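You operate a simulated robot arm through the tools that you are given. There is no shell and no other tool. Be economical: measure what you need, move in short steps, check, and stop when the job is done.

You are at the controls of a simulated two-armed robot. One attempt, no reset.

Task
Hold the steel drip pan on the wooden packing table steady with one hand and put the white wheel block from the wooden packing table in it with the other.

Only the result counts: the job must be done as asked and must still hold three seconds after the hand-in. Knocking over, shifting, dropping, spilling or breaking anything else fails it.

Robot
Two 7-joint arms with two-finger parallel grippers on one trunk, on a base that drives. Base frame: it is fixed to the floor where the robot stands at the start and does not move with it; the origin is under the middle of the robot, x ahead of it, y to its left, z up; the surface under the hand at the start is at about z = 0.8. Lengths are in m, angles in rad, forces in N, time in s.
The left shoulder is at the start at [0.07, 0.163, 1.07], the right one opposite. With the tool pointing down near the work surface each hand reaches from about 0.4 to 0.88 m from the robot's upright axis, wherever it stands, measured 20 degrees to its own side. Places, roughly: steel drip pan [0.5, 1.25, 0.75]; white wheel block (6x5x7 cm) [0.6, -0.2, 0.8]. Payload 3.43 kg a hand.
The TCP of each hand is the grasp point between the finger pads, 0.034 m short of the fingertips. In the tool frame z runs along the fingers and y along their closing line. Largest opening 0.128 m; finger width 0.024, thickness 0.012; the body of the gripper, 0.048 by 0.13 m, starts 0.096 m behind the TCP.
Orientation is told as [roll, pitch, yaw] about the base's x, y, z axes, in that order, counted from this pose: with the fingers straight down and closing along the base's y, the tool's x points along the base's -x, its y along +y and its z along -z.

Tools
- The arms move only by the tool move_arm. It takes "left_commands", "right_commands" or both (then of equal length, played together; a hand with none holds still); each is a list of rows, each a list of 7 numbers: the shift along the base's x, y, z in units of 25 mm (1.0 is 25 mm), then the turn, a rotation vector about the base's x, y, z in units of 4 degrees (1.0 is 4 degrees), then the closure, from 0 (fully open) to 1 (shut). In form: [[dx, dy, dz, rx, ry, rz, gripper], ...]. A call has 1 to 8 rows; each row shifts and turns the commanded pose from where the row before left it. A call with a number of a shift or a turn outside -1 to 1 is refused whole. Each row takes 0.2 s and may step no farther than 0.05 m and 0.15 rad from the row before; otherwise, or with a gripper value out of range, the whole call is refused. Where a pose cannot be reached the arm comes as near as it can. A force on the tool above 40 N (or 10 N above the force at the start of the call, whichever is more), or a blocked arm, ends the call early, and 0.2 s more pass. Each finger travels about 0.153 m/s and halts on what it meets, pressing with about 21 N; the grip force reading is that of the motor and also rises with nothing between the fingers. The clock runs only during rows and for 0.2 s after the last one: add rows that do not move to give the fingers time. It gives the time, the measured TCP pose, the force on the tool (base axes), the opening and the grip force at its end, in the units of the frame above (readings bear some noise), with the torque about the TCP (base axes, N m) and any sound that the robot's microphone picked up.
- Cameras (640 x 400 px; columns grow to the right, rows downward): "scene" is now at [0.1317, -0.0352, 1.2988]; the picture's right is [-0.39, -0.92, 0.00], its down [-0.53, 0.23, -0.82] and it looks along [0.75, -0.32, -0.57] (base axes); focal length 260 px, centre (320, 200). "left" rides on the left gripper at [0.076, 0.011, -0.16] in its tool frame; the picture's right is [-0.15, 0.99, 0.00], its down [-0.88, -0.13, -0.46] and it looks along [-0.45, -0.07, 0.89] (tool axes); focal length 234 px, centre (320, 200). "right" rides on the right gripper at [0.076, -0.011, -0.16] in its tool frame; the picture's right is [0.15, 0.99, 0.00], its down [-0.88, 0.13, -0.46] and it looks along [-0.45, 0.07, 0.89] (tool axes); focal length 234 px, centre (320, 200). There is no depth. A picture from a camera that has moved, and an enlarged one, comes with that camera's place and axes in the base frame and with its lens.
- get_image(camera): a new picture of that camera. No time passes.
- lift_body(by): slides the trunk up (or, below 0, down) by that many m; the arms and the scene camera ride with it, the base frame stays. It gives what a move gives, with no picture.
- roll_base(legs): drives the robot by 1 to 6 legs, each [ahead, left, turn to the left] in m, m and rad, along the robot's own axes; the way and the turn of a leg run together, so that a leg with both is an arc; at most 1.5 m and 3.142 rad a leg. The arms and the cameras ride along, it lands a little off, and it stops where it bumps. It gives what a move gives.
- pan_tilt(pan, tilt): turns the head with the scene camera to pan (to the left, within 1.501 rad either way) and tilt (down, from -0.506 to 1.204), counted from straight ahead of the robot. It gives what a move gives.
- enlarge(camera, box): a new picture of the part [left, top, right, bottom] of that camera's present view, enlarged. No time passes.
- hand_in(): hands the job in; it is judged then, once.

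Go step by step. Nothing tells you exact positions but the pictures and the camera data: compare them with the known pose of the tool, close in by small moves and look again before you grip or let go. The budget is 120 turns and 108 pictures, counting those below and the enlarged ones. Unless the task says otherwise, let go and move clear before handing in, and close with one line.

The tools are called after "Request:" as a command line: name --argument value ..., lists and objects as JSON in quotes. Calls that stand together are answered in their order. move_arm: Moves the arms, as the interface text tells. Its arguments: {"type":"object","properties":{"left_commands":{"type":"array"},"right_commands":{"type":"array"}},"required":[]} The other tools are called the same way: lift_body (by) slides the trunk up or down; roll_base (legs) drives the base; pan_tilt (pan, tilt) turns the head that bears the scene camera; get_image (camera) takes a picture; enlarge (camera, box) takes an enlarged picture of a part of a camera's view; hand_in () hands the job in.

At the start:

```text
time: 0.0
left_position: [0.6119, 0.0001, 0.9868]
left_tcp_rot: [-0.002, 0.001, -0.001]
left_force: [-1.0, 0.1, 0.4]
left_moment: [0.05, -0.02, 0.03]
left_gripper_width: 0.1279
left_gripper_force: 0.2
right_position: [0.5509, -0.4163, 0.9802]
right_tcp_rot: [0.001, 0.001, 0.001]
right_force: [-0.3, -0.6, 0.0]
right_moment: [0.05, -0.03, 0.02]
right_gripper_width: 0.128
right_gripper_force: 0.1
trunk travel left (down, up): [-0.55, 0.39]
robot x, y, heading: [-0.0003, 0.0051, -0.001]
head pan, tilt: [-0.405, 0.609]
```

scene: 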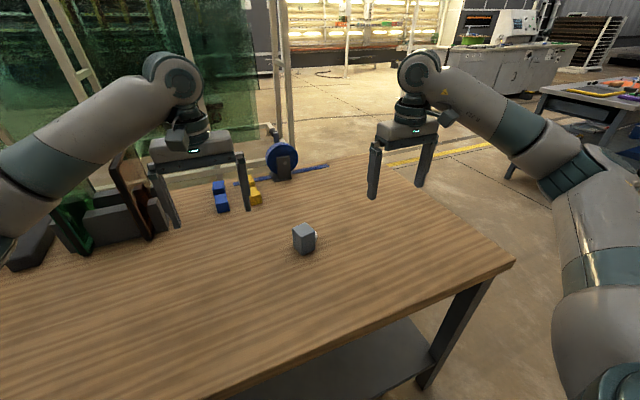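
right: 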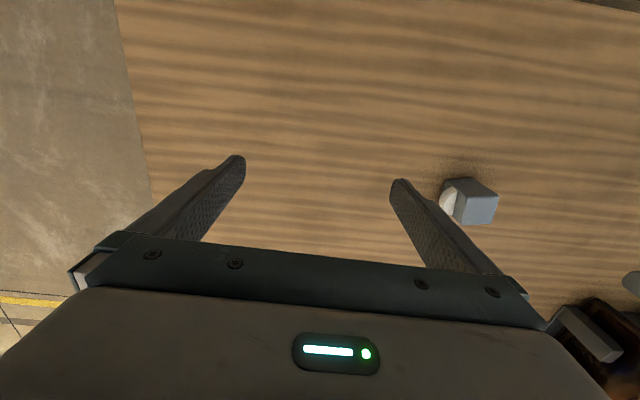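
left: 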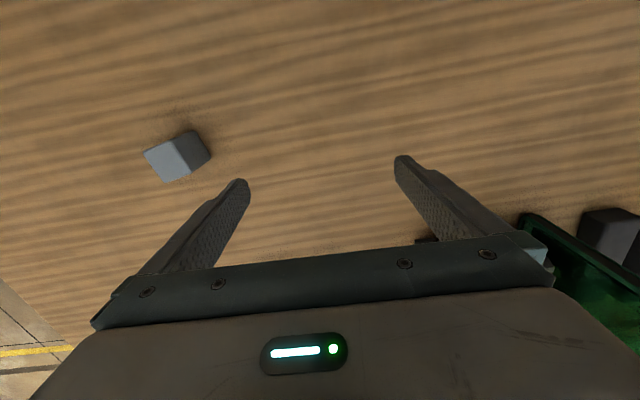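

A greyish block with a white wheel sits on the table near [0.6, -0.2]. I'll look at it closely and then turn the head left to find the pan.

Request:
enlarge --camera "scene" --box '[260, 200, 350, 270]'

Request:
enlarge --camera "right" --box '[400, 150, 540, 250]'

Request:
pan_tilt --pan 1.1 --tilt 0.6

Request:
get_image --camera "scene"

```text
5.71 times, centred on (305, 235) of scene
camera zoom: at [0.1317, -0.0352, 1.2988], right [-0.39, -0.92, 0.0], down [-0.53, 0.23, -0.82], along [0.75, -0.32, -0.57], focal length 1486 px, centre (406, 0)
```

zoom: 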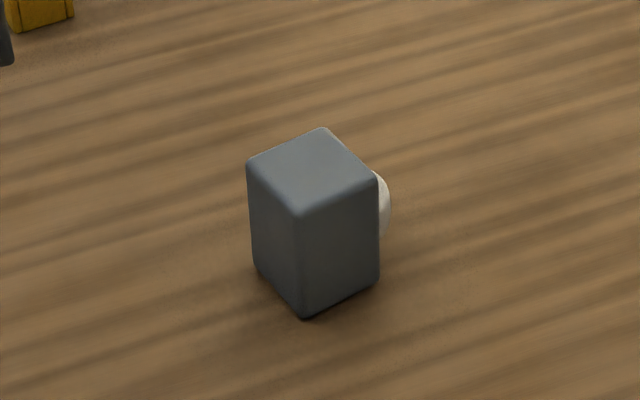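

```text
4.00 times, centred on (470, 200) of right
camera zoom: at [0.4741, -0.428, 1.1398], right [-0.15, 0.99, 0.0], down [0.88, 0.13, 0.46], along [0.45, 0.07, -0.89], focal length 937 px, centre (-280, 200)
```

zoom: 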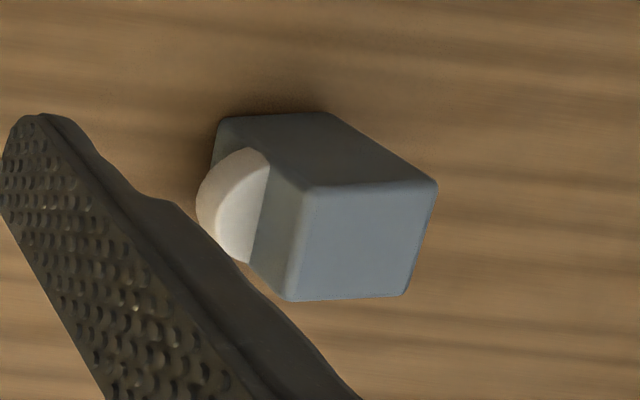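

```text
time: 1.6
left_position: [0.6133, -0.0002, 0.9848]
left_tcp_rot: [0.001, -0.001, -0.001]
left_force: [0.5, 0.3, 0.8]
left_moment: [0.01, -0.01, -0.01]
left_gripper_width: 0.1277
left_gripper_force: 0.1
right_position: [0.551, -0.4169, 0.98]
right_tcp_rot: [0.0, 0.001, -0.001]
right_force: [-0.3, 0.0, 0.5]
right_moment: [0.0, -0.03, -0.01]
right_gripper_width: 0.128
right_gripper_force: 0.0
trunk travel left (down, up): [-0.55, 0.39]
robot x, y, heading: [-0.0011, 0.001, 0.001]
head pan, tilt: [1.1, 0.6]
```

```text
102 pictures are left
camera scene: at [0.0909, 0.0783, 1.2996], right [0.89, -0.45, 0.0], down [-0.26, -0.5, -0.83], along [0.37, 0.73, -0.56], focal length 260 px, centre (320, 200)
```

scene: 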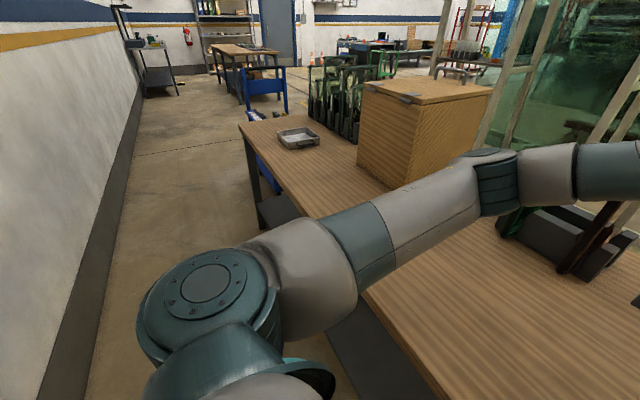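

The block's top centre triangulates to about [0.597, -0.189, 0.865]. It is yawed about 14° and its wheel faces -y, so I'll grip it across its x-facing sides with the right hand. First I'll rotate that hand while closing in, and move the left hand clear.

Request:
move_arm --right_commands '[[0.2, 0.2, 0, 0, 0, -1, 0], [0.2, 0.3, 0, 0, 0, -1, 0], [0.2, 0.3, 0, 0, 0, -1, 0], [0.2, 0.3, 0, 0, 0, -1, 0], [0.2, 0.3, 0, 0, 0, -1, 0], [0.2, 0.3, 0, 0, 0, -1, 0], [0.2, 0.3, 0, 0, 0, -1, 0], [0.2, 0.3, 0, 0, 0, -1, 0]]' --left_commands '[[0, 0.5, 0.7, 0, 0, 0, 0], [0, 0.5, 0.7, 0, 0, 0, 0], [0, 0.5, 0.7, 0, 0, 0, 0], [0, 0.5, 0.7, 0, 0, 0, 0], [0, 0.5, 0.7, 0, 0, 0, 0], [0, 0.5, 0.7, 0, 0, 0, 0], [0, 0.5, 0, 0, 0, 0, 0], [0, 0.5, 0, 0, 0, 0, 0]]'

Request:
move_arm --right_commands '[[0.05, 0.6, 0, 0, 0, -1, 0], [0.05, 0.6, 0, 0, 0, -1, 0], [0.05, 0.6, 0, 0, 0, -1, 0], [0.05, 0.6, 0, 0, 0, -1, 0], [0.05, 0.6, 0, 0, 0, -1, 0], [0, 0.6, 0, 0, 0, -1, 0], [0, 0.6, 0, 0, 0, -1, 0], [0, 0.6, 0, 0, 0, -1, 0]]'

Request:
move_arm --right_commands '[[0, 0.7, 0, 0, 0, -1, 0], [0, 0.6, 0, 0, 0, -1, 0], [0, 0.6, 0, 0, 0, -0.9, 0], [0, 0, 0, 0, 0, 0, 0]]'

Request:
get_image --camera "right"

Request:
pan_tilt --pan -0.4 --tilt 0.6

Request:
get_image --camera "scene"

```text
time: 3.4
left_position: [0.613, 0.0999, 1.0917]
left_tcp_rot: [0.001, 0.0, 0.0]
left_force: [-0.5, 0.5, -0.6]
left_moment: [0.01, 0.03, 0.01]
left_gripper_width: 0.1277
left_gripper_force: 0.1
right_position: [0.5902, -0.3583, 0.9799]
right_tcp_rot: [0.002, 0.001, -0.558]
right_force: [-0.2, 0.4, -0.5]
right_moment: [0.0, -0.02, -0.02]
right_gripper_width: 0.128
right_gripper_force: 0.2
trunk travel left (down, up): [-0.55, 0.39]
robot x, y, heading: [0.0008, 0.0017, -0.002]
head pan, tilt: [1.1, 0.6]
```

```text
time: 5.2
left_position: [0.6117, 0.0996, 1.09]
left_tcp_rot: [-0.001, 0.001, -0.001]
left_force: [-0.1, 0.9, -0.1]
left_moment: [-0.02, 0.0, 0.01]
left_gripper_width: 0.1279
left_gripper_force: 0.0
right_position: [0.5969, -0.2378, 0.9792]
right_tcp_rot: [0.0, -0.001, -1.119]
right_force: [0.3, -0.7, 0.0]
right_moment: [0.02, 0.02, 0.01]
right_gripper_width: 0.128
right_gripper_force: 0.1
trunk travel left (down, up): [-0.55, 0.39]
robot x, y, heading: [-0.0016, 0.0014, 0.0]
head pan, tilt: [1.1, 0.6]
```

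```text
time: 6.2
left_position: [0.6123, 0.1001, 1.0904]
left_tcp_rot: [0.001, -0.002, -0.002]
left_force: [-0.1, -0.3, 0.6]
left_moment: [0.03, -0.01, 0.01]
left_gripper_width: 0.1279
left_gripper_force: 0.0
right_position: [0.5981, -0.1902, 0.9809]
right_tcp_rot: [0.0, 0.0, -1.321]
right_force: [0.2, -0.1, -0.9]
right_moment: [-0.01, 0.0, -0.01]
right_gripper_width: 0.1279
right_gripper_force: 0.1
trunk travel left (down, up): [-0.55, 0.39]
robot x, y, heading: [0.0038, -0.0017, -0.002]
head pan, tilt: [1.1, 0.6]
```

```text
101 pictures are left
camera right: at [0.5673, -0.1206, 1.1395], right [0.92, 0.39, 0.0], down [0.34, -0.82, 0.46], along [0.18, -0.42, -0.89], focal length 234 px, centre (320, 200)
```

right: 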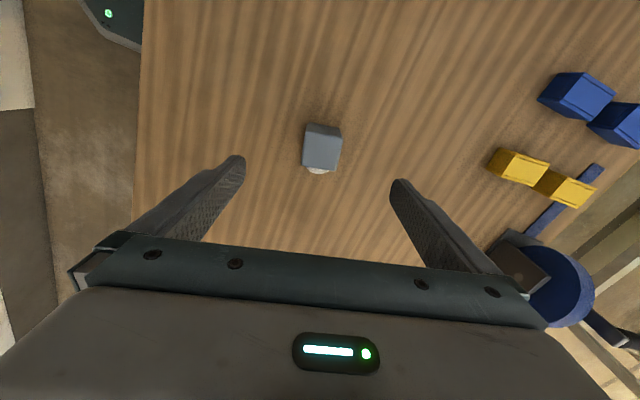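

```text
time: 7.8
left_position: [0.6122, 0.0991, 1.0918]
left_tcp_rot: [-0.001, -0.002, -0.001]
left_force: [-0.3, -0.4, 0.5]
left_moment: [-0.02, -0.01, 0.02]
left_gripper_width: 0.128
left_gripper_force: 0.0
right_position: [0.5983, -0.1904, 0.9799]
right_tcp_rot: [0.003, 0.0, -1.319]
right_force: [0.0, 0.3, -0.4]
right_moment: [-0.03, 0.01, -0.01]
right_gripper_width: 0.128
right_gripper_force: 0.1
trunk travel left (down, up): [-0.55, 0.39]
robot x, y, heading: [0.0003, -0.0014, 0.0]
head pan, tilt: [-0.4, 0.6]
```

```text
100 pictures are left
camera scene: at [0.1322, -0.0347, 1.2996], right [-0.39, -0.92, 0.0], down [-0.52, 0.22, -0.82], along [0.76, -0.32, -0.57], focal length 260 px, centre (320, 200)
```

scene: 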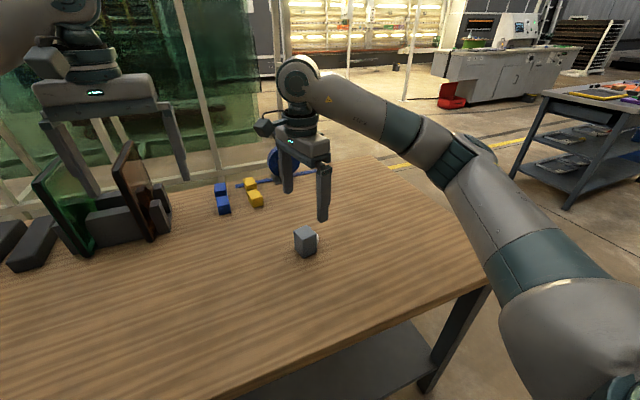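

The right camera confirms the block's top centre at about [0.60, -0.19], right under the hand. I'll descend straight down with the gripper open and look again.

Request:
move_arm --right_commands '[[0, 0, -0.8, 0, 0, 0, 0], [0, 0, -0.8, 0, 0, 0, 0], [0, 0, -0.8, 0, 0, 0, 0], [0, 0, -0.8, 0, 0, 0, 0], [0, 0, -0.8, 0, 0, 0, 0], [0, 0, -0.8, 0, 0, 0, 0], [0, 0, -0.7, 0, 0, 0, 0], [0, 0, 0, 0, 0, 0, 0]]'

Request:
get_image --camera "right"

Request:
enlarge --camera "scene" --box '[240, 160, 400, 260]'

```text
time: 9.6
left_position: [0.6122, 0.0996, 1.0912]
left_tcp_rot: [-0.001, -0.001, 0.0]
left_force: [0.3, 0.8, -1.0]
left_moment: [0.02, -0.01, 0.03]
left_gripper_width: 0.1283
left_gripper_force: 0.0
right_position: [0.5963, -0.1919, 0.8432]
right_tcp_rot: [0.0, -0.001, -1.32]
right_force: [1.1, 0.6, -0.3]
right_moment: [0.0, 0.02, -0.01]
right_gripper_width: 0.1279
right_gripper_force: 0.1
trunk travel left (down, up): [-0.55, 0.39]
robot x, y, heading: [-0.0036, 0.0018, 0.002]
head pan, tilt: [-0.4, 0.6]
```

```text
99 pictures are left
camera right: at [0.5659, -0.1208, 1.0023], right [0.92, 0.39, 0.0], down [0.35, -0.82, 0.46], along [0.18, -0.42, -0.89], focal length 234 px, centre (320, 200)
```

right: 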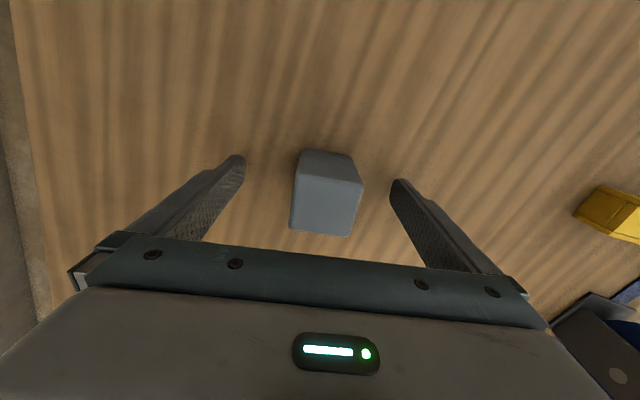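

```text
4.00 times, centred on (320, 210) of scene
camera zoom: at [0.132, -0.0346, 1.2996], right [-0.39, -0.92, 0.0], down [-0.52, 0.22, -0.83], along [0.76, -0.32, -0.57], focal length 1040 px, centre (320, 160)
```

zoom: 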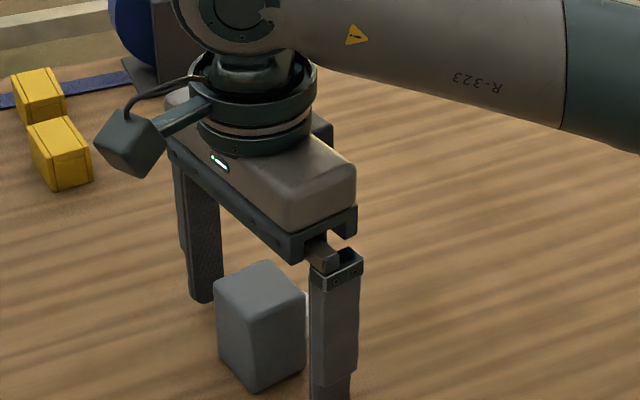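

The block sits centred between the fingers, so I'll close the grip.

Request:
move_arm --right_commands '[[0, 0, 0, 0, 0, 0, 0.4], [0, 0, 0, 0, 0, 0, 1], [0, 0, 0, 0, 0, 0, 1], [0, 0, 0, 0, 0, 0, 1], [0, 0, 0, 0, 0, 0, 1]]'

Request:
move_arm --right_commands '[[0, 0, 0.5, 0, 0, 0, 1], [0, 0, 0.8, 0, 0, 0, 1], [0, 0, 0.8, 0, 0, 0, 1], [0, 0, 0.8, 0, 0, 0, 1], [0, 0, 0, 0, 0, 0, 1]]'

Request:
get_image --camera "right"

Request:
get_image --camera "scene"

```text
time: 10.8
left_position: [0.6126, 0.1002, 1.0911]
left_tcp_rot: [0.0, 0.001, 0.0]
left_force: [1.1, 0.1, -0.2]
left_moment: [0.03, 0.02, 0.01]
left_gripper_width: 0.1281
left_gripper_force: 0.0
right_position: [0.5968, -0.1916, 0.8436]
right_tcp_rot: [0.001, 0.0, -1.32]
right_force: [-0.1, 0.4, 1.0]
right_moment: [0.02, -0.03, 0.0]
right_gripper_width: 0.0458
right_gripper_force: 21.1
trunk travel left (down, up): [-0.55, 0.39]
robot x, y, heading: [0.0036, -0.004, -0.001]
head pan, tilt: [-0.4, 0.6]
```

```text
time: 12.0
left_position: [0.6132, 0.0993, 1.0899]
left_tcp_rot: [0.0, 0.0, 0.0]
left_force: [-0.4, -0.1, -0.2]
left_moment: [0.0, 0.02, -0.01]
left_gripper_width: 0.1281
left_gripper_force: 0.1
right_position: [0.5966, -0.1909, 0.9151]
right_tcp_rot: [0.0, 0.001, -1.321]
right_force: [1.1, 0.3, -0.9]
right_moment: [0.0, 0.0, -0.01]
right_gripper_width: 0.0456
right_gripper_force: 21.0
trunk travel left (down, up): [-0.55, 0.39]
robot x, y, heading: [-0.0019, 0.0023, -0.001]
head pan, tilt: [-0.4, 0.6]
```

```text
97 pictures are left
camera right: at [0.5664, -0.1208, 1.0748], right [0.92, 0.39, 0.0], down [0.35, -0.82, 0.46], along [0.18, -0.42, -0.89], focal length 234 px, centre (320, 200)
```

right: 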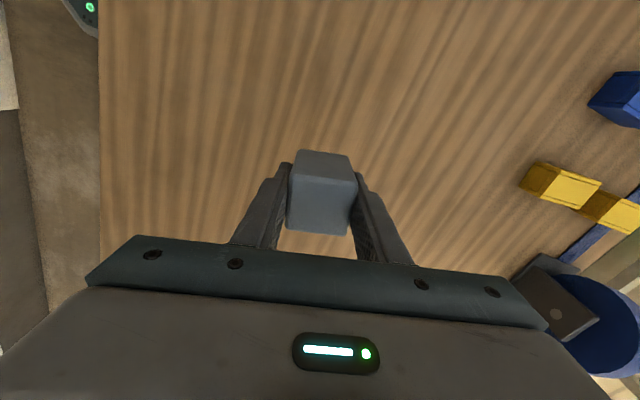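

```text
96 pictures are left
camera scene: at [0.1325, -0.035, 1.2995], right [-0.39, -0.92, 0.0], down [-0.52, 0.22, -0.82], along [0.76, -0.32, -0.57], focal length 260 px, centre (320, 200)
```

scene: 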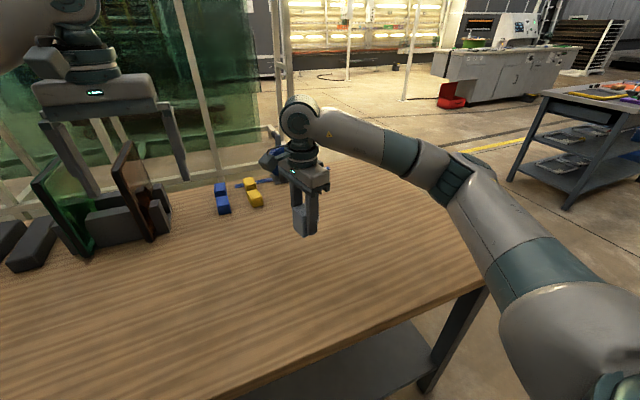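

The block is gripped and lifted. I'll raise the trunk so both hands clear everything on the table, then drive left part of the way and look.

Request:
lift_body --by 0.3

Request:
pan_tilt --pan 0.9 --tilt 0.65

Request:
get_image --camera "scene"

Request:
get_image --camera "left"

```text
time: 15.0
left_position: [0.6124, 0.1, 1.391]
left_tcp_rot: [0.001, 0.0, -0.001]
left_force: [0.5, -0.3, 0.5]
left_moment: [-0.01, -0.03, 0.01]
left_gripper_width: 0.128
left_gripper_force: 0.1
right_position: [0.5959, -0.1924, 1.2159]
right_tcp_rot: [-0.001, 0.0, -1.321]
right_force: [0.2, -0.1, -1.1]
right_moment: [0.0, 0.04, -0.01]
right_gripper_width: 0.0454
right_gripper_force: 21.1
trunk travel left (down, up): [-0.85, 0.09]
robot x, y, heading: [-0.0014, 0.0002, -0.003]
head pan, tilt: [-0.4, 0.6]
```

```text
time: 16.5
left_position: [0.6112, 0.0996, 1.3898]
left_tcp_rot: [0.001, 0.0, -0.001]
left_force: [0.5, -0.4, 0.3]
left_moment: [0.01, -0.04, -0.02]
left_gripper_width: 0.1278
left_gripper_force: 0.1
right_position: [0.5964, -0.1903, 1.2156]
right_tcp_rot: [0.0, -0.001, -1.319]
right_force: [0.0, 0.0, -1.2]
right_moment: [0.01, 0.04, -0.01]
right_gripper_width: 0.0456
right_gripper_force: 21.0
trunk travel left (down, up): [-0.85, 0.09]
robot x, y, heading: [0.0007, -0.002, 0.002]
head pan, tilt: [0.901, 0.649]
```

```text
95 pictures are left
camera scene: at [0.105, 0.0676, 1.5953], right [0.78, -0.62, 0.0], down [-0.38, -0.47, -0.8], along [0.49, 0.62, -0.6], focal length 260 px, centre (320, 200)
```

scene: 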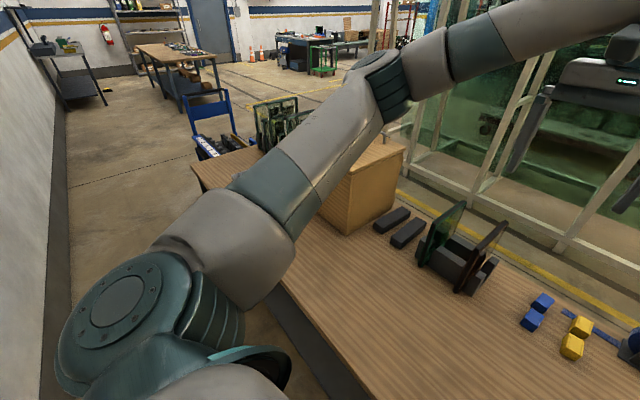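

```text
94 pictures are left
camera left: at [0.537, 0.1099, 1.5504], right [0.15, 0.99, 0.0], down [0.88, -0.13, 0.46], along [0.45, -0.07, -0.89], focal length 234 px, centre (320, 200)
```

left: 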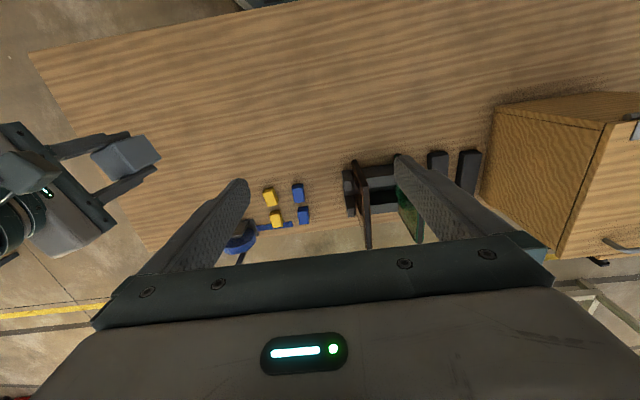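

The path left looks clear of tall things except the wooden box near y 0.7–0.9. I'll raise the carried block another 0.1 m, then drive left.

Request:
move_arm --right_commands '[[-0.3, 0, 0.8, 0, 0, 0, 1], [-0.3, 0, 0.8, 0, 0, 0, 1], [-0.3, 0, 0.8, 0, 0, 0, 1], [-0.3, 0, 0.8, 0, 0, 0, 1], [-0.3, 0, 0.8, 0, 0, 0, 1], [-0.3, 0, 0, 0, 0, 0, 1]]'

Request:
roll_base --legs '[[0, 0.6, 0]]'

Request:
pan_tilt --pan 0.6 --tilt 0.8

Request:
get_image --camera "scene"

Request:
get_image --camera "left"

```text
time: 17.9
left_position: [0.6123, 0.0992, 1.3912]
left_tcp_rot: [0.0, 0.001, 0.0]
left_force: [-0.2, -0.1, 0.0]
left_moment: [-0.01, 0.0, 0.03]
left_gripper_width: 0.1282
left_gripper_force: 0.0
right_position: [0.5508, -0.1902, 1.316]
right_tcp_rot: [0.001, 0.001, -1.32]
right_force: [0.7, -0.7, -0.7]
right_moment: [0.02, 0.03, 0.02]
right_gripper_width: 0.0457
right_gripper_force: 21.2
trunk travel left (down, up): [-0.85, 0.09]
robot x, y, heading: [0.0005, 0.0015, 0.002]
head pan, tilt: [0.901, 0.649]
```

```text
time: 21.3
left_position: [0.6125, 0.6973, 1.3905]
left_tcp_rot: [0.0, 0.0, -0.002]
left_force: [0.3, 0.2, 0.3]
left_moment: [0.01, 0.0, 0.0]
left_gripper_width: 0.1282
left_gripper_force: 0.0
right_position: [0.5515, 0.4078, 1.3155]
right_tcp_rot: [-0.002, 0.002, -1.322]
right_force: [-1.0, 0.6, -0.8]
right_moment: [0.01, -0.01, 0.01]
right_gripper_width: 0.0456
right_gripper_force: 21.1
trunk travel left (down, up): [-0.85, 0.09]
robot x, y, heading: [0.0045, 0.6045, -0.005]
head pan, tilt: [0.901, 0.649]
```

```text
time: 22.1
left_position: [0.6148, 0.6981, 1.3916]
left_tcp_rot: [-0.001, -0.001, -0.004]
left_force: [0.2, 0.3, 0.3]
left_moment: [-0.01, -0.03, -0.03]
left_gripper_width: 0.1278
left_gripper_force: 0.1
right_position: [0.5522, 0.4082, 1.3152]
right_tcp_rot: [0.0, -0.001, -1.324]
right_force: [-0.6, 0.7, -1.7]
right_moment: [0.02, -0.04, 0.02]
right_gripper_width: 0.0456
right_gripper_force: 20.8
trunk travel left (down, up): [-0.85, 0.09]
robot x, y, heading: [-0.0, 0.5996, -0.002]
head pan, tilt: [0.6, 0.799]
```

```text
93 pictures are left
camera scene: at [0.1187, 0.6469, 1.5827], right [0.56, -0.83, 0.0], down [-0.59, -0.4, -0.7], along [0.58, 0.39, -0.72], focal length 260 px, centre (320, 200)
```

scene: 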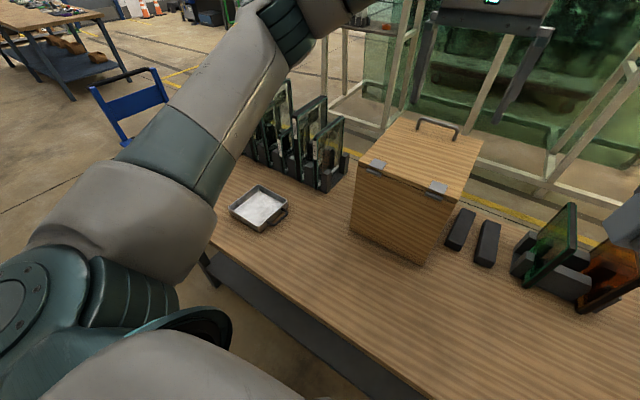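

```text
92 pictures are left
camera left: at [0.5383, 0.7098, 1.5503], right [0.15, 0.99, 0.0], down [0.88, -0.13, 0.46], along [0.45, -0.07, -0.89], focal length 234 px, centre (320, 200)
```

left: 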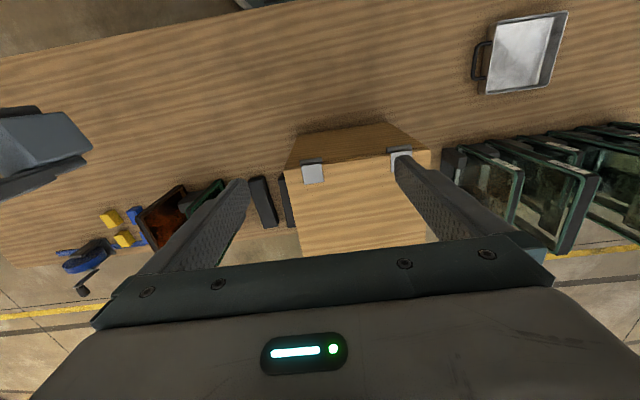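

The pan is centred near [0.56, 1.25] with its handle on the -y side, and upright glass racks stand behind it. I'll drive on left to about y = 1.25 with the hands still high, then look down at the pan.

Request:
roll_base --legs '[[0, 0.64, 0]]'

Request:
pan_tilt --pan 0.0 --tilt 0.9

Request:
get_image --camera "scene"

Request:
get_image --camera "left"

```text
time: 25.6
left_position: [0.618, 1.3237, 1.3912]
left_tcp_rot: [0.003, 0.0, -0.009]
left_force: [-0.3, 0.7, 0.2]
left_moment: [0.02, -0.01, 0.0]
left_gripper_width: 0.1281
left_gripper_force: 0.0
right_position: [0.5542, 1.0345, 1.3149]
right_tcp_rot: [-0.002, 0.002, -1.327]
right_force: [-0.6, 0.4, -0.5]
right_moment: [0.0, 0.0, 0.0]
right_gripper_width: 0.0455
right_gripper_force: 21.0
trunk travel left (down, up): [-0.85, 0.09]
robot x, y, heading: [0.0066, 1.229, -0.011]
head pan, tilt: [0.6, 0.799]
```

```text
time: 26.6
left_position: [0.6179, 1.3256, 1.3914]
left_tcp_rot: [-0.001, 0.001, -0.008]
left_force: [-0.1, 0.3, 0.2]
left_moment: [-0.03, 0.01, 0.02]
left_gripper_width: 0.1282
left_gripper_force: 0.0
right_position: [0.554, 1.0355, 1.3159]
right_tcp_rot: [0.001, -0.001, -1.328]
right_force: [0.7, 0.7, -0.7]
right_moment: [0.03, 0.02, 0.0]
right_gripper_width: 0.0457
right_gripper_force: 21.0
trunk travel left (down, up): [-0.85, 0.09]
robot x, y, heading: [0.0073, 1.2288, -0.008]
head pan, tilt: [0.0, 0.901]
```

```text
91 pictures are left
camera scene: at [0.1312, 1.2301, 1.5748], right [-0.01, -1.0, 0.0], down [-0.78, 0.01, -0.62], along [0.62, 0.0, -0.78], focal length 260 px, centre (320, 200)
```

scene: 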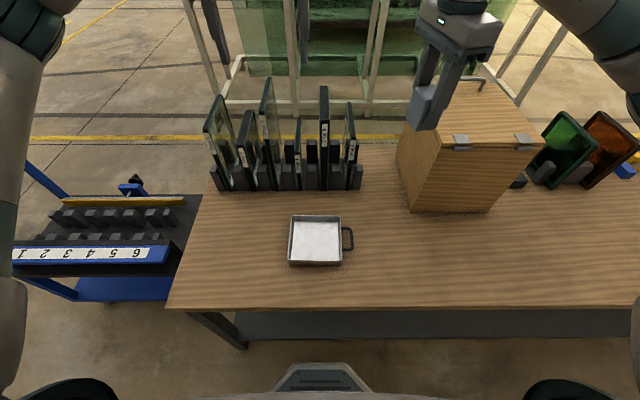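

```text
90 pictures are left
camera left: at [0.5424, 1.3366, 1.5504], right [0.15, 0.99, 0.0], down [0.88, -0.14, 0.46], along [0.45, -0.07, -0.89], focal length 234 px, centre (320, 200)
```

left: 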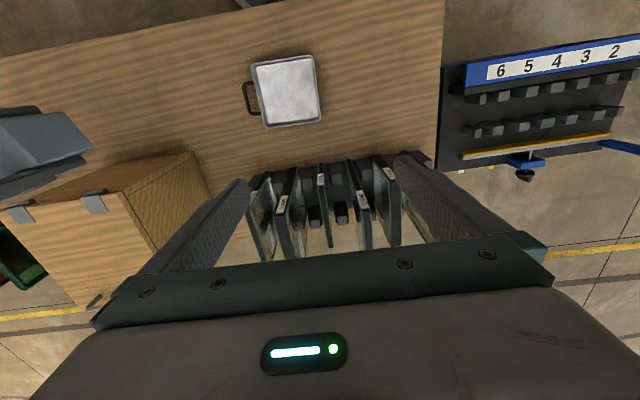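

Request:
enlarge --camera "scene" --box '[270, 195, 370, 275]'

Request:
enlarge --camera "left" --box '[230, 35, 350, 140]'

```text
5.00 times, centred on (320, 235) of scene
camera zoom: at [0.1312, 1.2301, 1.5748], right [-0.01, -1.0, 0.0], down [-0.78, 0.01, -0.62], along [0.62, 0.0, -0.78], focal length 1300 px, centre (320, 25)
```

zoom: 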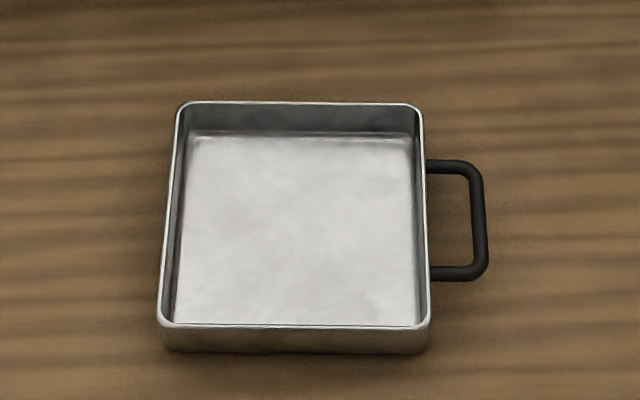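

```text
3.81 times, centred on (290, 88) of left
camera zoom: at [0.5424, 1.3366, 1.5504], right [0.15, 0.99, 0.0], down [0.88, -0.14, 0.46], along [0.45, -0.07, -0.89], focal length 892 px, centre (434, 629)
```

zoom: 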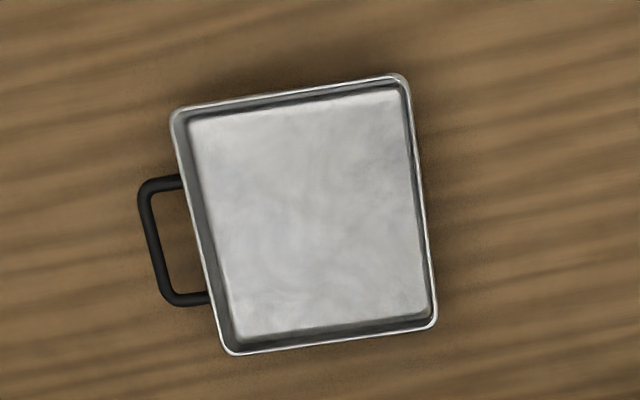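

The pan measures about x 0.489–0.655 and y 1.161–1.331, with its rim near z 0.825, and it is square to the table. The left hand will grip the left (+y) wall near [0.52, 1.327], and the right hand, turned to yaw 0, will put the block in at about [0.60, 1.21]. First I'll lower the trunk.

Request:
lift_body --by -0.3

Request:
move_arm --right_commands '[[0, 0, 0, 0, 0, 1, 1], [0, 0, 0, 0, 0, 1, 1], [0, 0, 0, 0, 0, 1, 1], [0, 0, 0, 0, 0, 1, 1], [0, 0, 0, 0, 0, 1, 1], [0, 0, 0, 0, 0, 1, 1], [0, 0, 0, 0, 0, 1, 1], [0, 0, 0, 0, 0, 1, 1]]' --left_commands '[[-0.6, 0, 0, 0, 0, 0, 0.3], [-0.6, 0, 0, 0, 0, 0, 0.5], [-0.6, 0, 0, 0, 0, 0, 0.5], [-0.6, 0, -0.7, 0, 0, 0, 0.5], [-0.6, 0, -0.7, 0, 0, 0, 0.5], [-0.6, 0, -0.7, 0, 0, 0, 0.5], [-0.3, 0, -0.7, 0, 0, 0, 0.5], [0, 0, -0.7, 0, 0, 0, 0.5]]'

Request:
move_arm --right_commands '[[0, 0, 0, 0, 0, 1, 1], [0, 0, 0, 0, 0, 1, 1], [0, 0, 0, 0, 0, 1, 1], [0, 0, 0, 0, 0, 1, 1], [0, 0, 0, 0, 0, 1, 1], [0, 0, 0, 0, 0, 1, 1], [0, 0, 0, 0, 0, 1, 1], [0, 0, 0, 0, 0, 1, 1]]' --left_commands '[[0, 0, -0.8, 0, 0, 0, 0.5], [0, 0, -0.8, 0, 0, 0, 0.5], [0, 0, -0.4, 0, 0, 0, 0.5], [0, 0, 0, 0, 0, 0, 0.5], [0, 0, 0, 0, 0, 0, 0.5], [0, 0, 0, 0, 0, 0, 0.5], [0, 0, 0, 0, 0, 0, 0.5], [0, 0, 0, 0, 0, 0, 0.5]]'

Request:
move_arm --right_commands '[[0, 0, 0, 0, 0, 1, 1], [0, 0, 0, 0, 0, 1, 1], [0, 0, 0, 0, 0, 0.9, 1], [0, 0, 0, 0, 0, 0, 1]]'

Request:
get_image --camera "left"

Request:
get_image --camera "scene"

```text
time: 29.6
left_position: [0.6172, 1.3265, 1.0913]
left_tcp_rot: [-0.001, -0.002, -0.007]
left_force: [-0.4, 0.0, 0.4]
left_moment: [-0.01, 0.0, -0.02]
left_gripper_width: 0.1281
left_gripper_force: 0.0
right_position: [0.5543, 1.0368, 1.0162]
right_tcp_rot: [0.001, 0.0, -1.329]
right_force: [-0.2, 0.3, -1.2]
right_moment: [0.01, 0.0, 0.0]
right_gripper_width: 0.0458
right_gripper_force: 20.5
trunk travel left (down, up): [-0.55, 0.39]
robot x, y, heading: [0.0012, 1.23, -0.01]
head pan, tilt: [0.0, 0.901]
```

```text
time: 31.4
left_position: [0.5196, 1.3266, 1.0045]
left_tcp_rot: [0.0, -0.001, -0.01]
left_force: [-0.5, 0.1, 0.0]
left_moment: [0.01, 0.01, 0.03]
left_gripper_width: 0.064
left_gripper_force: 0.0
right_position: [0.5539, 1.0358, 1.017]
right_tcp_rot: [0.001, 0.0, -0.769]
right_force: [-0.4, -1.0, -1.7]
right_moment: [-0.03, -0.01, -0.01]
right_gripper_width: 0.046
right_gripper_force: 21.3
trunk travel left (down, up): [-0.55, 0.39]
robot x, y, heading: [0.0045, 1.2334, -0.01]
head pan, tilt: [0.0, 0.901]
```

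```text
time: 33.2
left_position: [0.5218, 1.3254, 0.9537]
left_tcp_rot: [0.002, 0.0, -0.01]
left_force: [-0.4, -0.2, 0.3]
left_moment: [0.03, 0.01, 0.04]
left_gripper_width: 0.0639
left_gripper_force: 0.1
right_position: [0.556, 1.036, 1.0156]
right_tcp_rot: [-0.001, 0.0, -0.21]
right_force: [0.0, 0.6, -1.0]
right_moment: [0.05, 0.0, -0.01]
right_gripper_width: 0.0454
right_gripper_force: 21.2
trunk travel left (down, up): [-0.55, 0.39]
robot x, y, heading: [0.0084, 1.2318, -0.006]
head pan, tilt: [0.0, 0.901]
```

```text
time: 34.2
left_position: [0.522, 1.3257, 0.9531]
left_tcp_rot: [0.0, -0.001, -0.009]
left_force: [0.2, 0.3, -0.6]
left_moment: [0.01, 0.05, 0.02]
left_gripper_width: 0.0642
left_gripper_force: 0.0
right_position: [0.5553, 1.0363, 1.0152]
right_tcp_rot: [0.001, 0.0, -0.008]
right_force: [-0.1, -0.4, -1.1]
right_moment: [-0.01, -0.02, -0.02]
right_gripper_width: 0.0456
right_gripper_force: 21.3
trunk travel left (down, up): [-0.55, 0.39]
robot x, y, heading: [0.0048, 1.2302, -0.009]
head pan, tilt: [0.0, 0.901]
```

```text
87 pictures are left
camera left: at [0.4464, 1.3367, 1.1129], right [0.15, 0.99, 0.0], down [0.88, -0.14, 0.46], along [0.45, -0.07, -0.89], focal length 234 px, centre (320, 200)
```

left: 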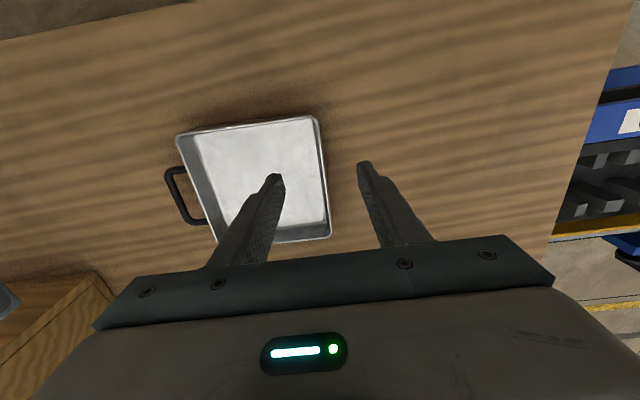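

```text
86 pictures are left
camera scene: at [0.1311, 1.2302, 1.2748], right [-0.01, -1.0, 0.0], down [-0.78, 0.01, -0.62], along [0.62, -0.01, -0.78], focal length 260 px, centre (320, 200)
```

scene: 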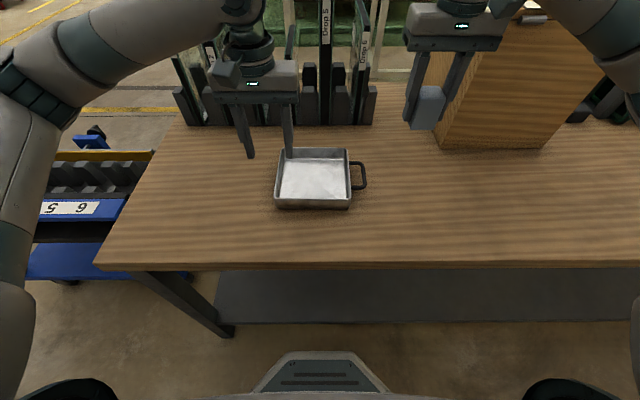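

The left TCP lines up with the pan's left wall (y ≈ 1.326). I'll lower it partway and recheck.

Request:
move_arm --left_commands '[[0, 0, -0.8, 0, 0, 0, 0.5], [0, 0, -0.8, 0, 0, 0, 0.5], [0, 0, -0.8, 0, 0, 0, 0.5], [0, 0, -0.6, 0, 0, 0, 0.5], [0, 0, 0, 0, 0, 0, 0.5]]'

Request:
get_image --camera "left"

Request:
enlarge --camera "scene" --box '[220, 110, 380, 220]'

```text
time: 35.4
left_position: [0.5196, 1.3272, 0.8784]
left_tcp_rot: [0.0, 0.0, -0.009]
left_force: [0.6, 0.3, 0.3]
left_moment: [-0.02, -0.02, 0.02]
left_gripper_width: 0.0642
left_gripper_force: 0.2
right_position: [0.5539, 1.0352, 1.0164]
right_tcp_rot: [0.0, 0.0, -0.009]
right_force: [0.0, -0.1, -0.5]
right_moment: [0.02, -0.01, -0.01]
right_gripper_width: 0.0459
right_gripper_force: 20.8
trunk travel left (down, up): [-0.55, 0.39]
robot x, y, heading: [0.0018, 1.2336, -0.009]
head pan, tilt: [0.0, 0.901]
```

```text
85 pictures are left
camera left: at [0.4446, 1.3372, 1.0374], right [0.15, 0.99, 0.0], down [0.88, -0.14, 0.46], along [0.45, -0.07, -0.89], focal length 234 px, centre (320, 200)
```

left: 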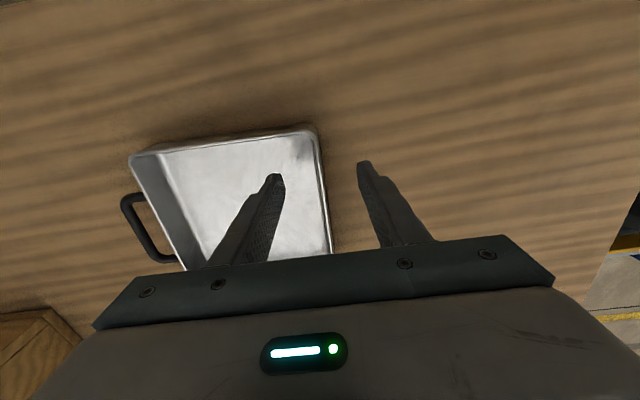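

```text
3.64 times, centred on (300, 165) of scene
camera zoom: at [0.1309, 1.23, 1.2748], right [-0.01, -1.0, 0.0], down [-0.78, 0.01, -0.62], along [0.62, 0.0, -0.78], focal length 945 px, centre (393, 327)
```

zoom: 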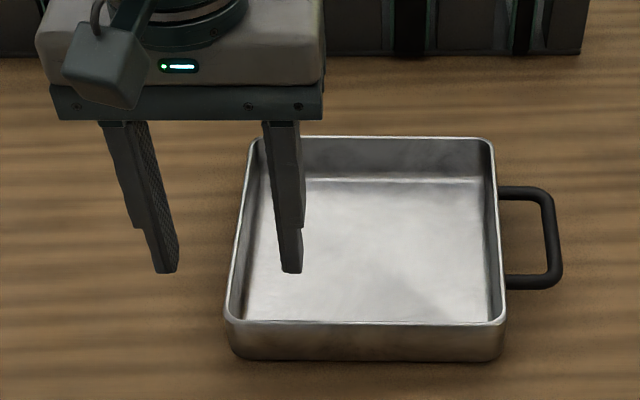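

The gap between the fingers is centred on the wall, so I'll descend until the tips are just above the pan floor.

Request:
move_arm --left_commands '[[0, -0.04, -0.5, 0, 0, 0, 0.5], [0, 0, -0.5, 0, 0, 0, 0.5], [0, 0, -0.4, 0, 0, 0, 0.5], [0, 0, 0, 0, 0, 0, 0.5]]'

Request:
enlarge --camera "scene" --box '[220, 110, 380, 220]'

Request:
get_image --camera "left"

```text
time: 36.4
left_position: [0.52, 1.3242, 0.8423]
left_tcp_rot: [0.0, 0.001, -0.009]
left_force: [-0.3, 0.2, -0.3]
left_moment: [-0.02, 0.0, -0.02]
left_gripper_width: 0.0637
left_gripper_force: 0.0
right_position: [0.5542, 1.0359, 1.0151]
right_tcp_rot: [0.001, 0.0, -0.009]
right_force: [0.4, 0.3, -0.8]
right_moment: [0.01, -0.02, 0.0]
right_gripper_width: 0.0457
right_gripper_force: 21.1
trunk travel left (down, up): [-0.55, 0.39]
robot x, y, heading: [0.0007, 1.2312, -0.013]
head pan, tilt: [0.0, 0.901]
```

```text
3.64 times, centred on (300, 165) of scene
camera zoom: at [0.131, 1.2301, 1.2748], right [-0.01, -1.0, 0.0], down [-0.78, 0.01, -0.62], along [0.62, -0.01, -0.78], focal length 945 px, centre (393, 327)
```

zoom: 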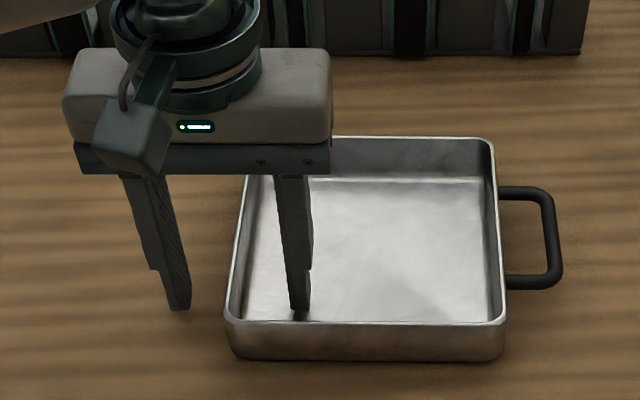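

```text
82 pictures are left
camera left: at [0.4448, 1.3352, 1.0017], right [0.15, 0.99, 0.0], down [0.88, -0.14, 0.46], along [0.45, -0.07, -0.89], focal length 234 px, centre (320, 200)
```

left: 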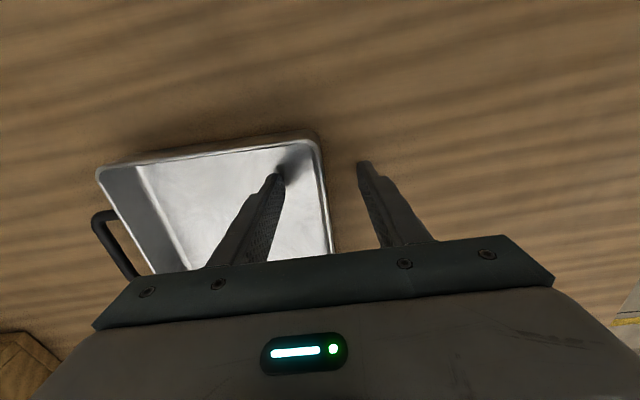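

The fingers straddle the wall symmetrically, so I'll close the left hand gently in steps.

Request:
move_arm --left_commands '[[0, 0, 0, 0, 0, 0, 0.65], [0, 0, 0, 0, 0, 0, 0.78], [0, 0, 0, 0, 0, 0, 0.86], [0, 0, 0, 0, 0, 0, 0.9], [0, 0, 0, 0, 0, 0, 0.9]]'

Request:
get_image --camera "left"

Request:
enlarge --camera "scene" --box '[220, 110, 380, 220]'

```text
time: 37.6
left_position: [0.5206, 1.3238, 0.8427]
left_tcp_rot: [0.0, 0.0, -0.009]
left_force: [-0.1, 0.2, 0.5]
left_moment: [0.03, 0.0, 0.02]
left_gripper_width: 0.013
left_gripper_force: 0.1
right_position: [0.5541, 1.0358, 1.0158]
right_tcp_rot: [0.0, 0.001, -0.01]
right_force: [-0.1, 0.3, -1.7]
right_moment: [-0.02, 0.01, 0.01]
right_gripper_width: 0.0456
right_gripper_force: 20.7
trunk travel left (down, up): [-0.55, 0.39]
robot x, y, heading: [0.0074, 1.2336, -0.006]
head pan, tilt: [0.0, 0.901]
```

```text
81 pictures are left
camera left: at [0.4449, 1.3353, 1.0018], right [0.15, 0.99, 0.0], down [0.88, -0.14, 0.46], along [0.45, -0.07, -0.89], focal length 234 px, centre (320, 200)
```

left: 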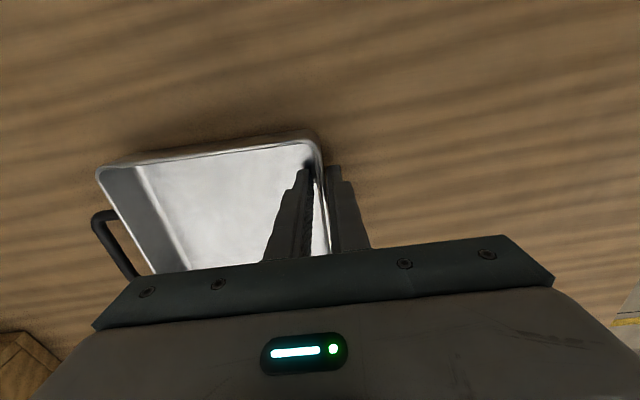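

```text
3.64 times, centred on (300, 165) of scene
camera zoom: at [0.1311, 1.2302, 1.2748], right [-0.01, -1.0, 0.0], down [-0.78, 0.01, -0.62], along [0.62, -0.01, -0.78], focal length 945 px, centre (393, 327)
```

zoom: 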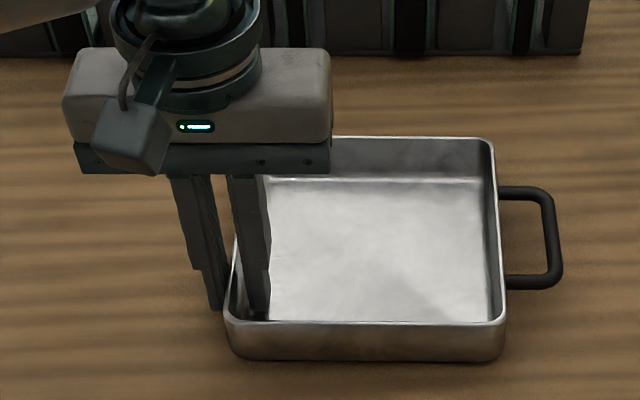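

Request:
enlarge --camera "left" --box '[270, 120, 380, 260]'

```text
2.86 times, centred on (325, 190) of left
camera zoom: at [0.4449, 1.3353, 1.0018], right [0.15, 0.99, 0.0], down [0.88, -0.14, 0.46], along [0.45, -0.07, -0.89], focal length 669 px, centre (306, 229)
```

zoom: 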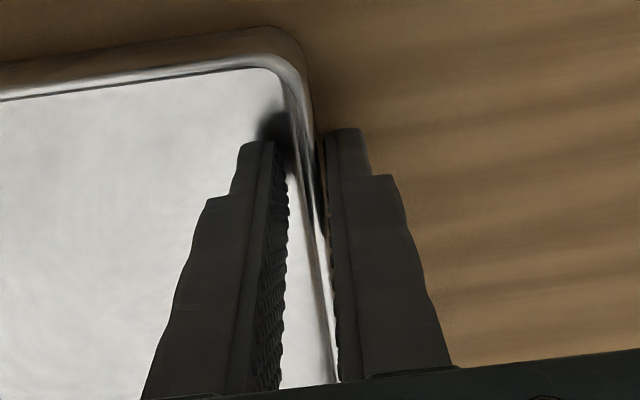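

The outer finger is nearly touching the wall while the inner one still has a gap. I'll shift 3 mm toward +y and close.

Request:
move_arm --left_commands '[[0, 0.13, 0, 0, 0, 0, 0.9], [0, 0, 0, 0, 0, 0, 0.9], [0, 0, 0, 0, 0, 0, 0.93], [0, 0, 0, 0, 0, 0, 0.96], [0, 0, 0, 0, 0, 0, 1], [0, 0, 0, 0, 0, 0, 1]]'

Request:
enlarge --camera "left" --box '[270, 120, 380, 260]'

Request:
enlarge --camera "scene" --box '[220, 110, 380, 220]'

```text
time: 39.0
left_position: [0.5209, 1.3263, 0.8436]
left_tcp_rot: [0.002, -0.001, -0.01]
left_force: [-1.3, 0.1, 1.2]
left_moment: [0.05, 0.0, -0.17]
left_gripper_width: 0.0039
left_gripper_force: 21.0
right_position: [0.555, 1.0362, 1.0156]
right_tcp_rot: [0.001, 0.001, -0.009]
right_force: [0.4, 0.7, -1.4]
right_moment: [0.0, -0.03, 0.01]
right_gripper_width: 0.0458
right_gripper_force: 20.9
trunk travel left (down, up): [-0.55, 0.39]
robot x, y, heading: [0.0029, 1.2325, -0.008]
head pan, tilt: [0.0, 0.901]
```

```text
2.86 times, centred on (325, 190) of left
camera zoom: at [0.4451, 1.338, 1.002], right [0.15, 0.99, 0.0], down [0.88, -0.14, 0.46], along [0.45, -0.07, -0.89], focal length 669 px, centre (306, 229)
```

zoom: 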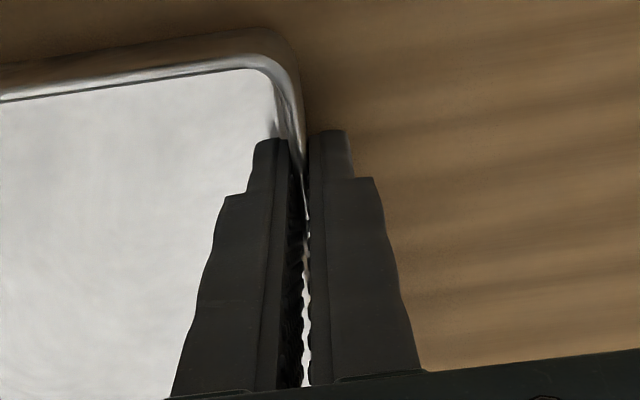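

```text
3.64 times, centred on (300, 165) of scene
camera zoom: at [0.131, 1.2301, 1.2748], right [-0.01, -1.0, 0.0], down [-0.78, 0.01, -0.62], along [0.62, -0.01, -0.78], focal length 945 px, centre (393, 327)
```

zoom: 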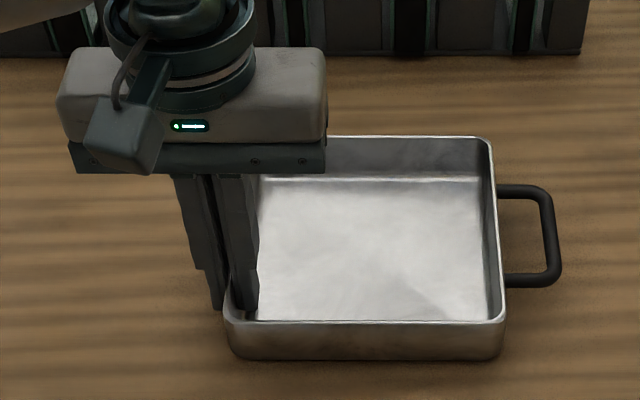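

The pan wall is gripped firmly (opening 3.9 mm, 21 N) and the pan hasn't shifted. Next I'll bring the right hand over the pan to about [0.605, 1.218].

Request:
move_arm --right_commands '[[0.6, 0.8, 0, 0, 0, 0, 1], [0.6, 0.9, 0, 0, 0, 0, 1], [0.4, 1, 0, 0, 0, 0, 1], [0.4, 1, 0, 0, 0, 0, 1], [0, 1, 0, 0, 0, 0, 1], [0, 1, 0, 0, 0, 0, 1], [0, 0.8, 0, 0, 0, 0, 1], [0, 0.75, 0, 0, 0, 0, 1]]'

Request:
get_image --camera "right"

Request:
get_image --camera "scene"

Request:
get_image --camera "left"

```text
time: 40.8
left_position: [0.5196, 1.328, 0.843]
left_tcp_rot: [0.001, 0.001, -0.008]
left_force: [-0.4, 2.5, 0.7]
left_moment: [-0.12, -0.02, -0.06]
left_gripper_width: 0.0037
left_gripper_force: 20.9
right_position: [0.6044, 1.2179, 1.0151]
right_tcp_rot: [-0.002, -0.001, -0.008]
right_force: [0.5, -0.6, 0.0]
right_moment: [0.01, 0.02, -0.01]
right_gripper_width: 0.0457
right_gripper_force: 21.2
trunk travel left (down, up): [-0.55, 0.39]
robot x, y, heading: [0.0083, 1.2324, -0.005]
head pan, tilt: [0.0, 0.901]
```

```text
76 pictures are left
camera right: at [0.5274, 1.2082, 1.1749], right [-0.14, 0.99, 0.0], down [0.88, 0.12, 0.46], along [0.45, 0.06, -0.89], focal length 234 px, centre (320, 200)
```

right: 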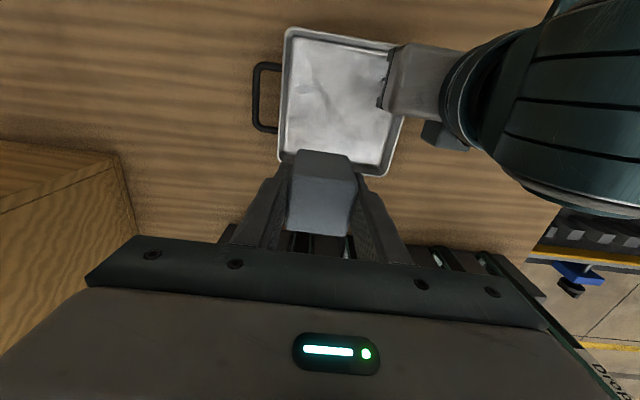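

```text
75 pictures are left
camera scene: at [0.131, 1.2307, 1.2748], right [-0.01, -1.0, 0.0], down [-0.78, 0.01, -0.62], along [0.62, -0.01, -0.78], focal length 260 px, centre (320, 200)
```

scene: 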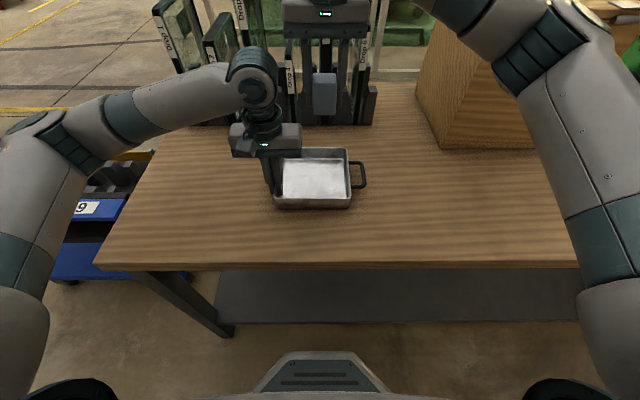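

```text
74 pictures are left
camera left: at [0.4452, 1.3385, 1.002], right [0.15, 0.99, 0.0], down [0.88, -0.14, 0.46], along [0.45, -0.07, -0.89], focal length 234 px, centre (320, 200)
```

left: 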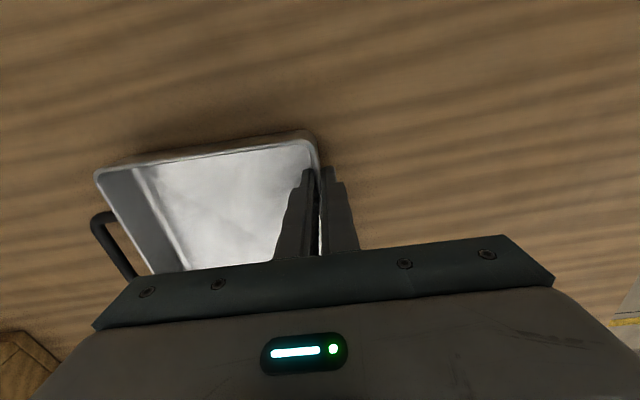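

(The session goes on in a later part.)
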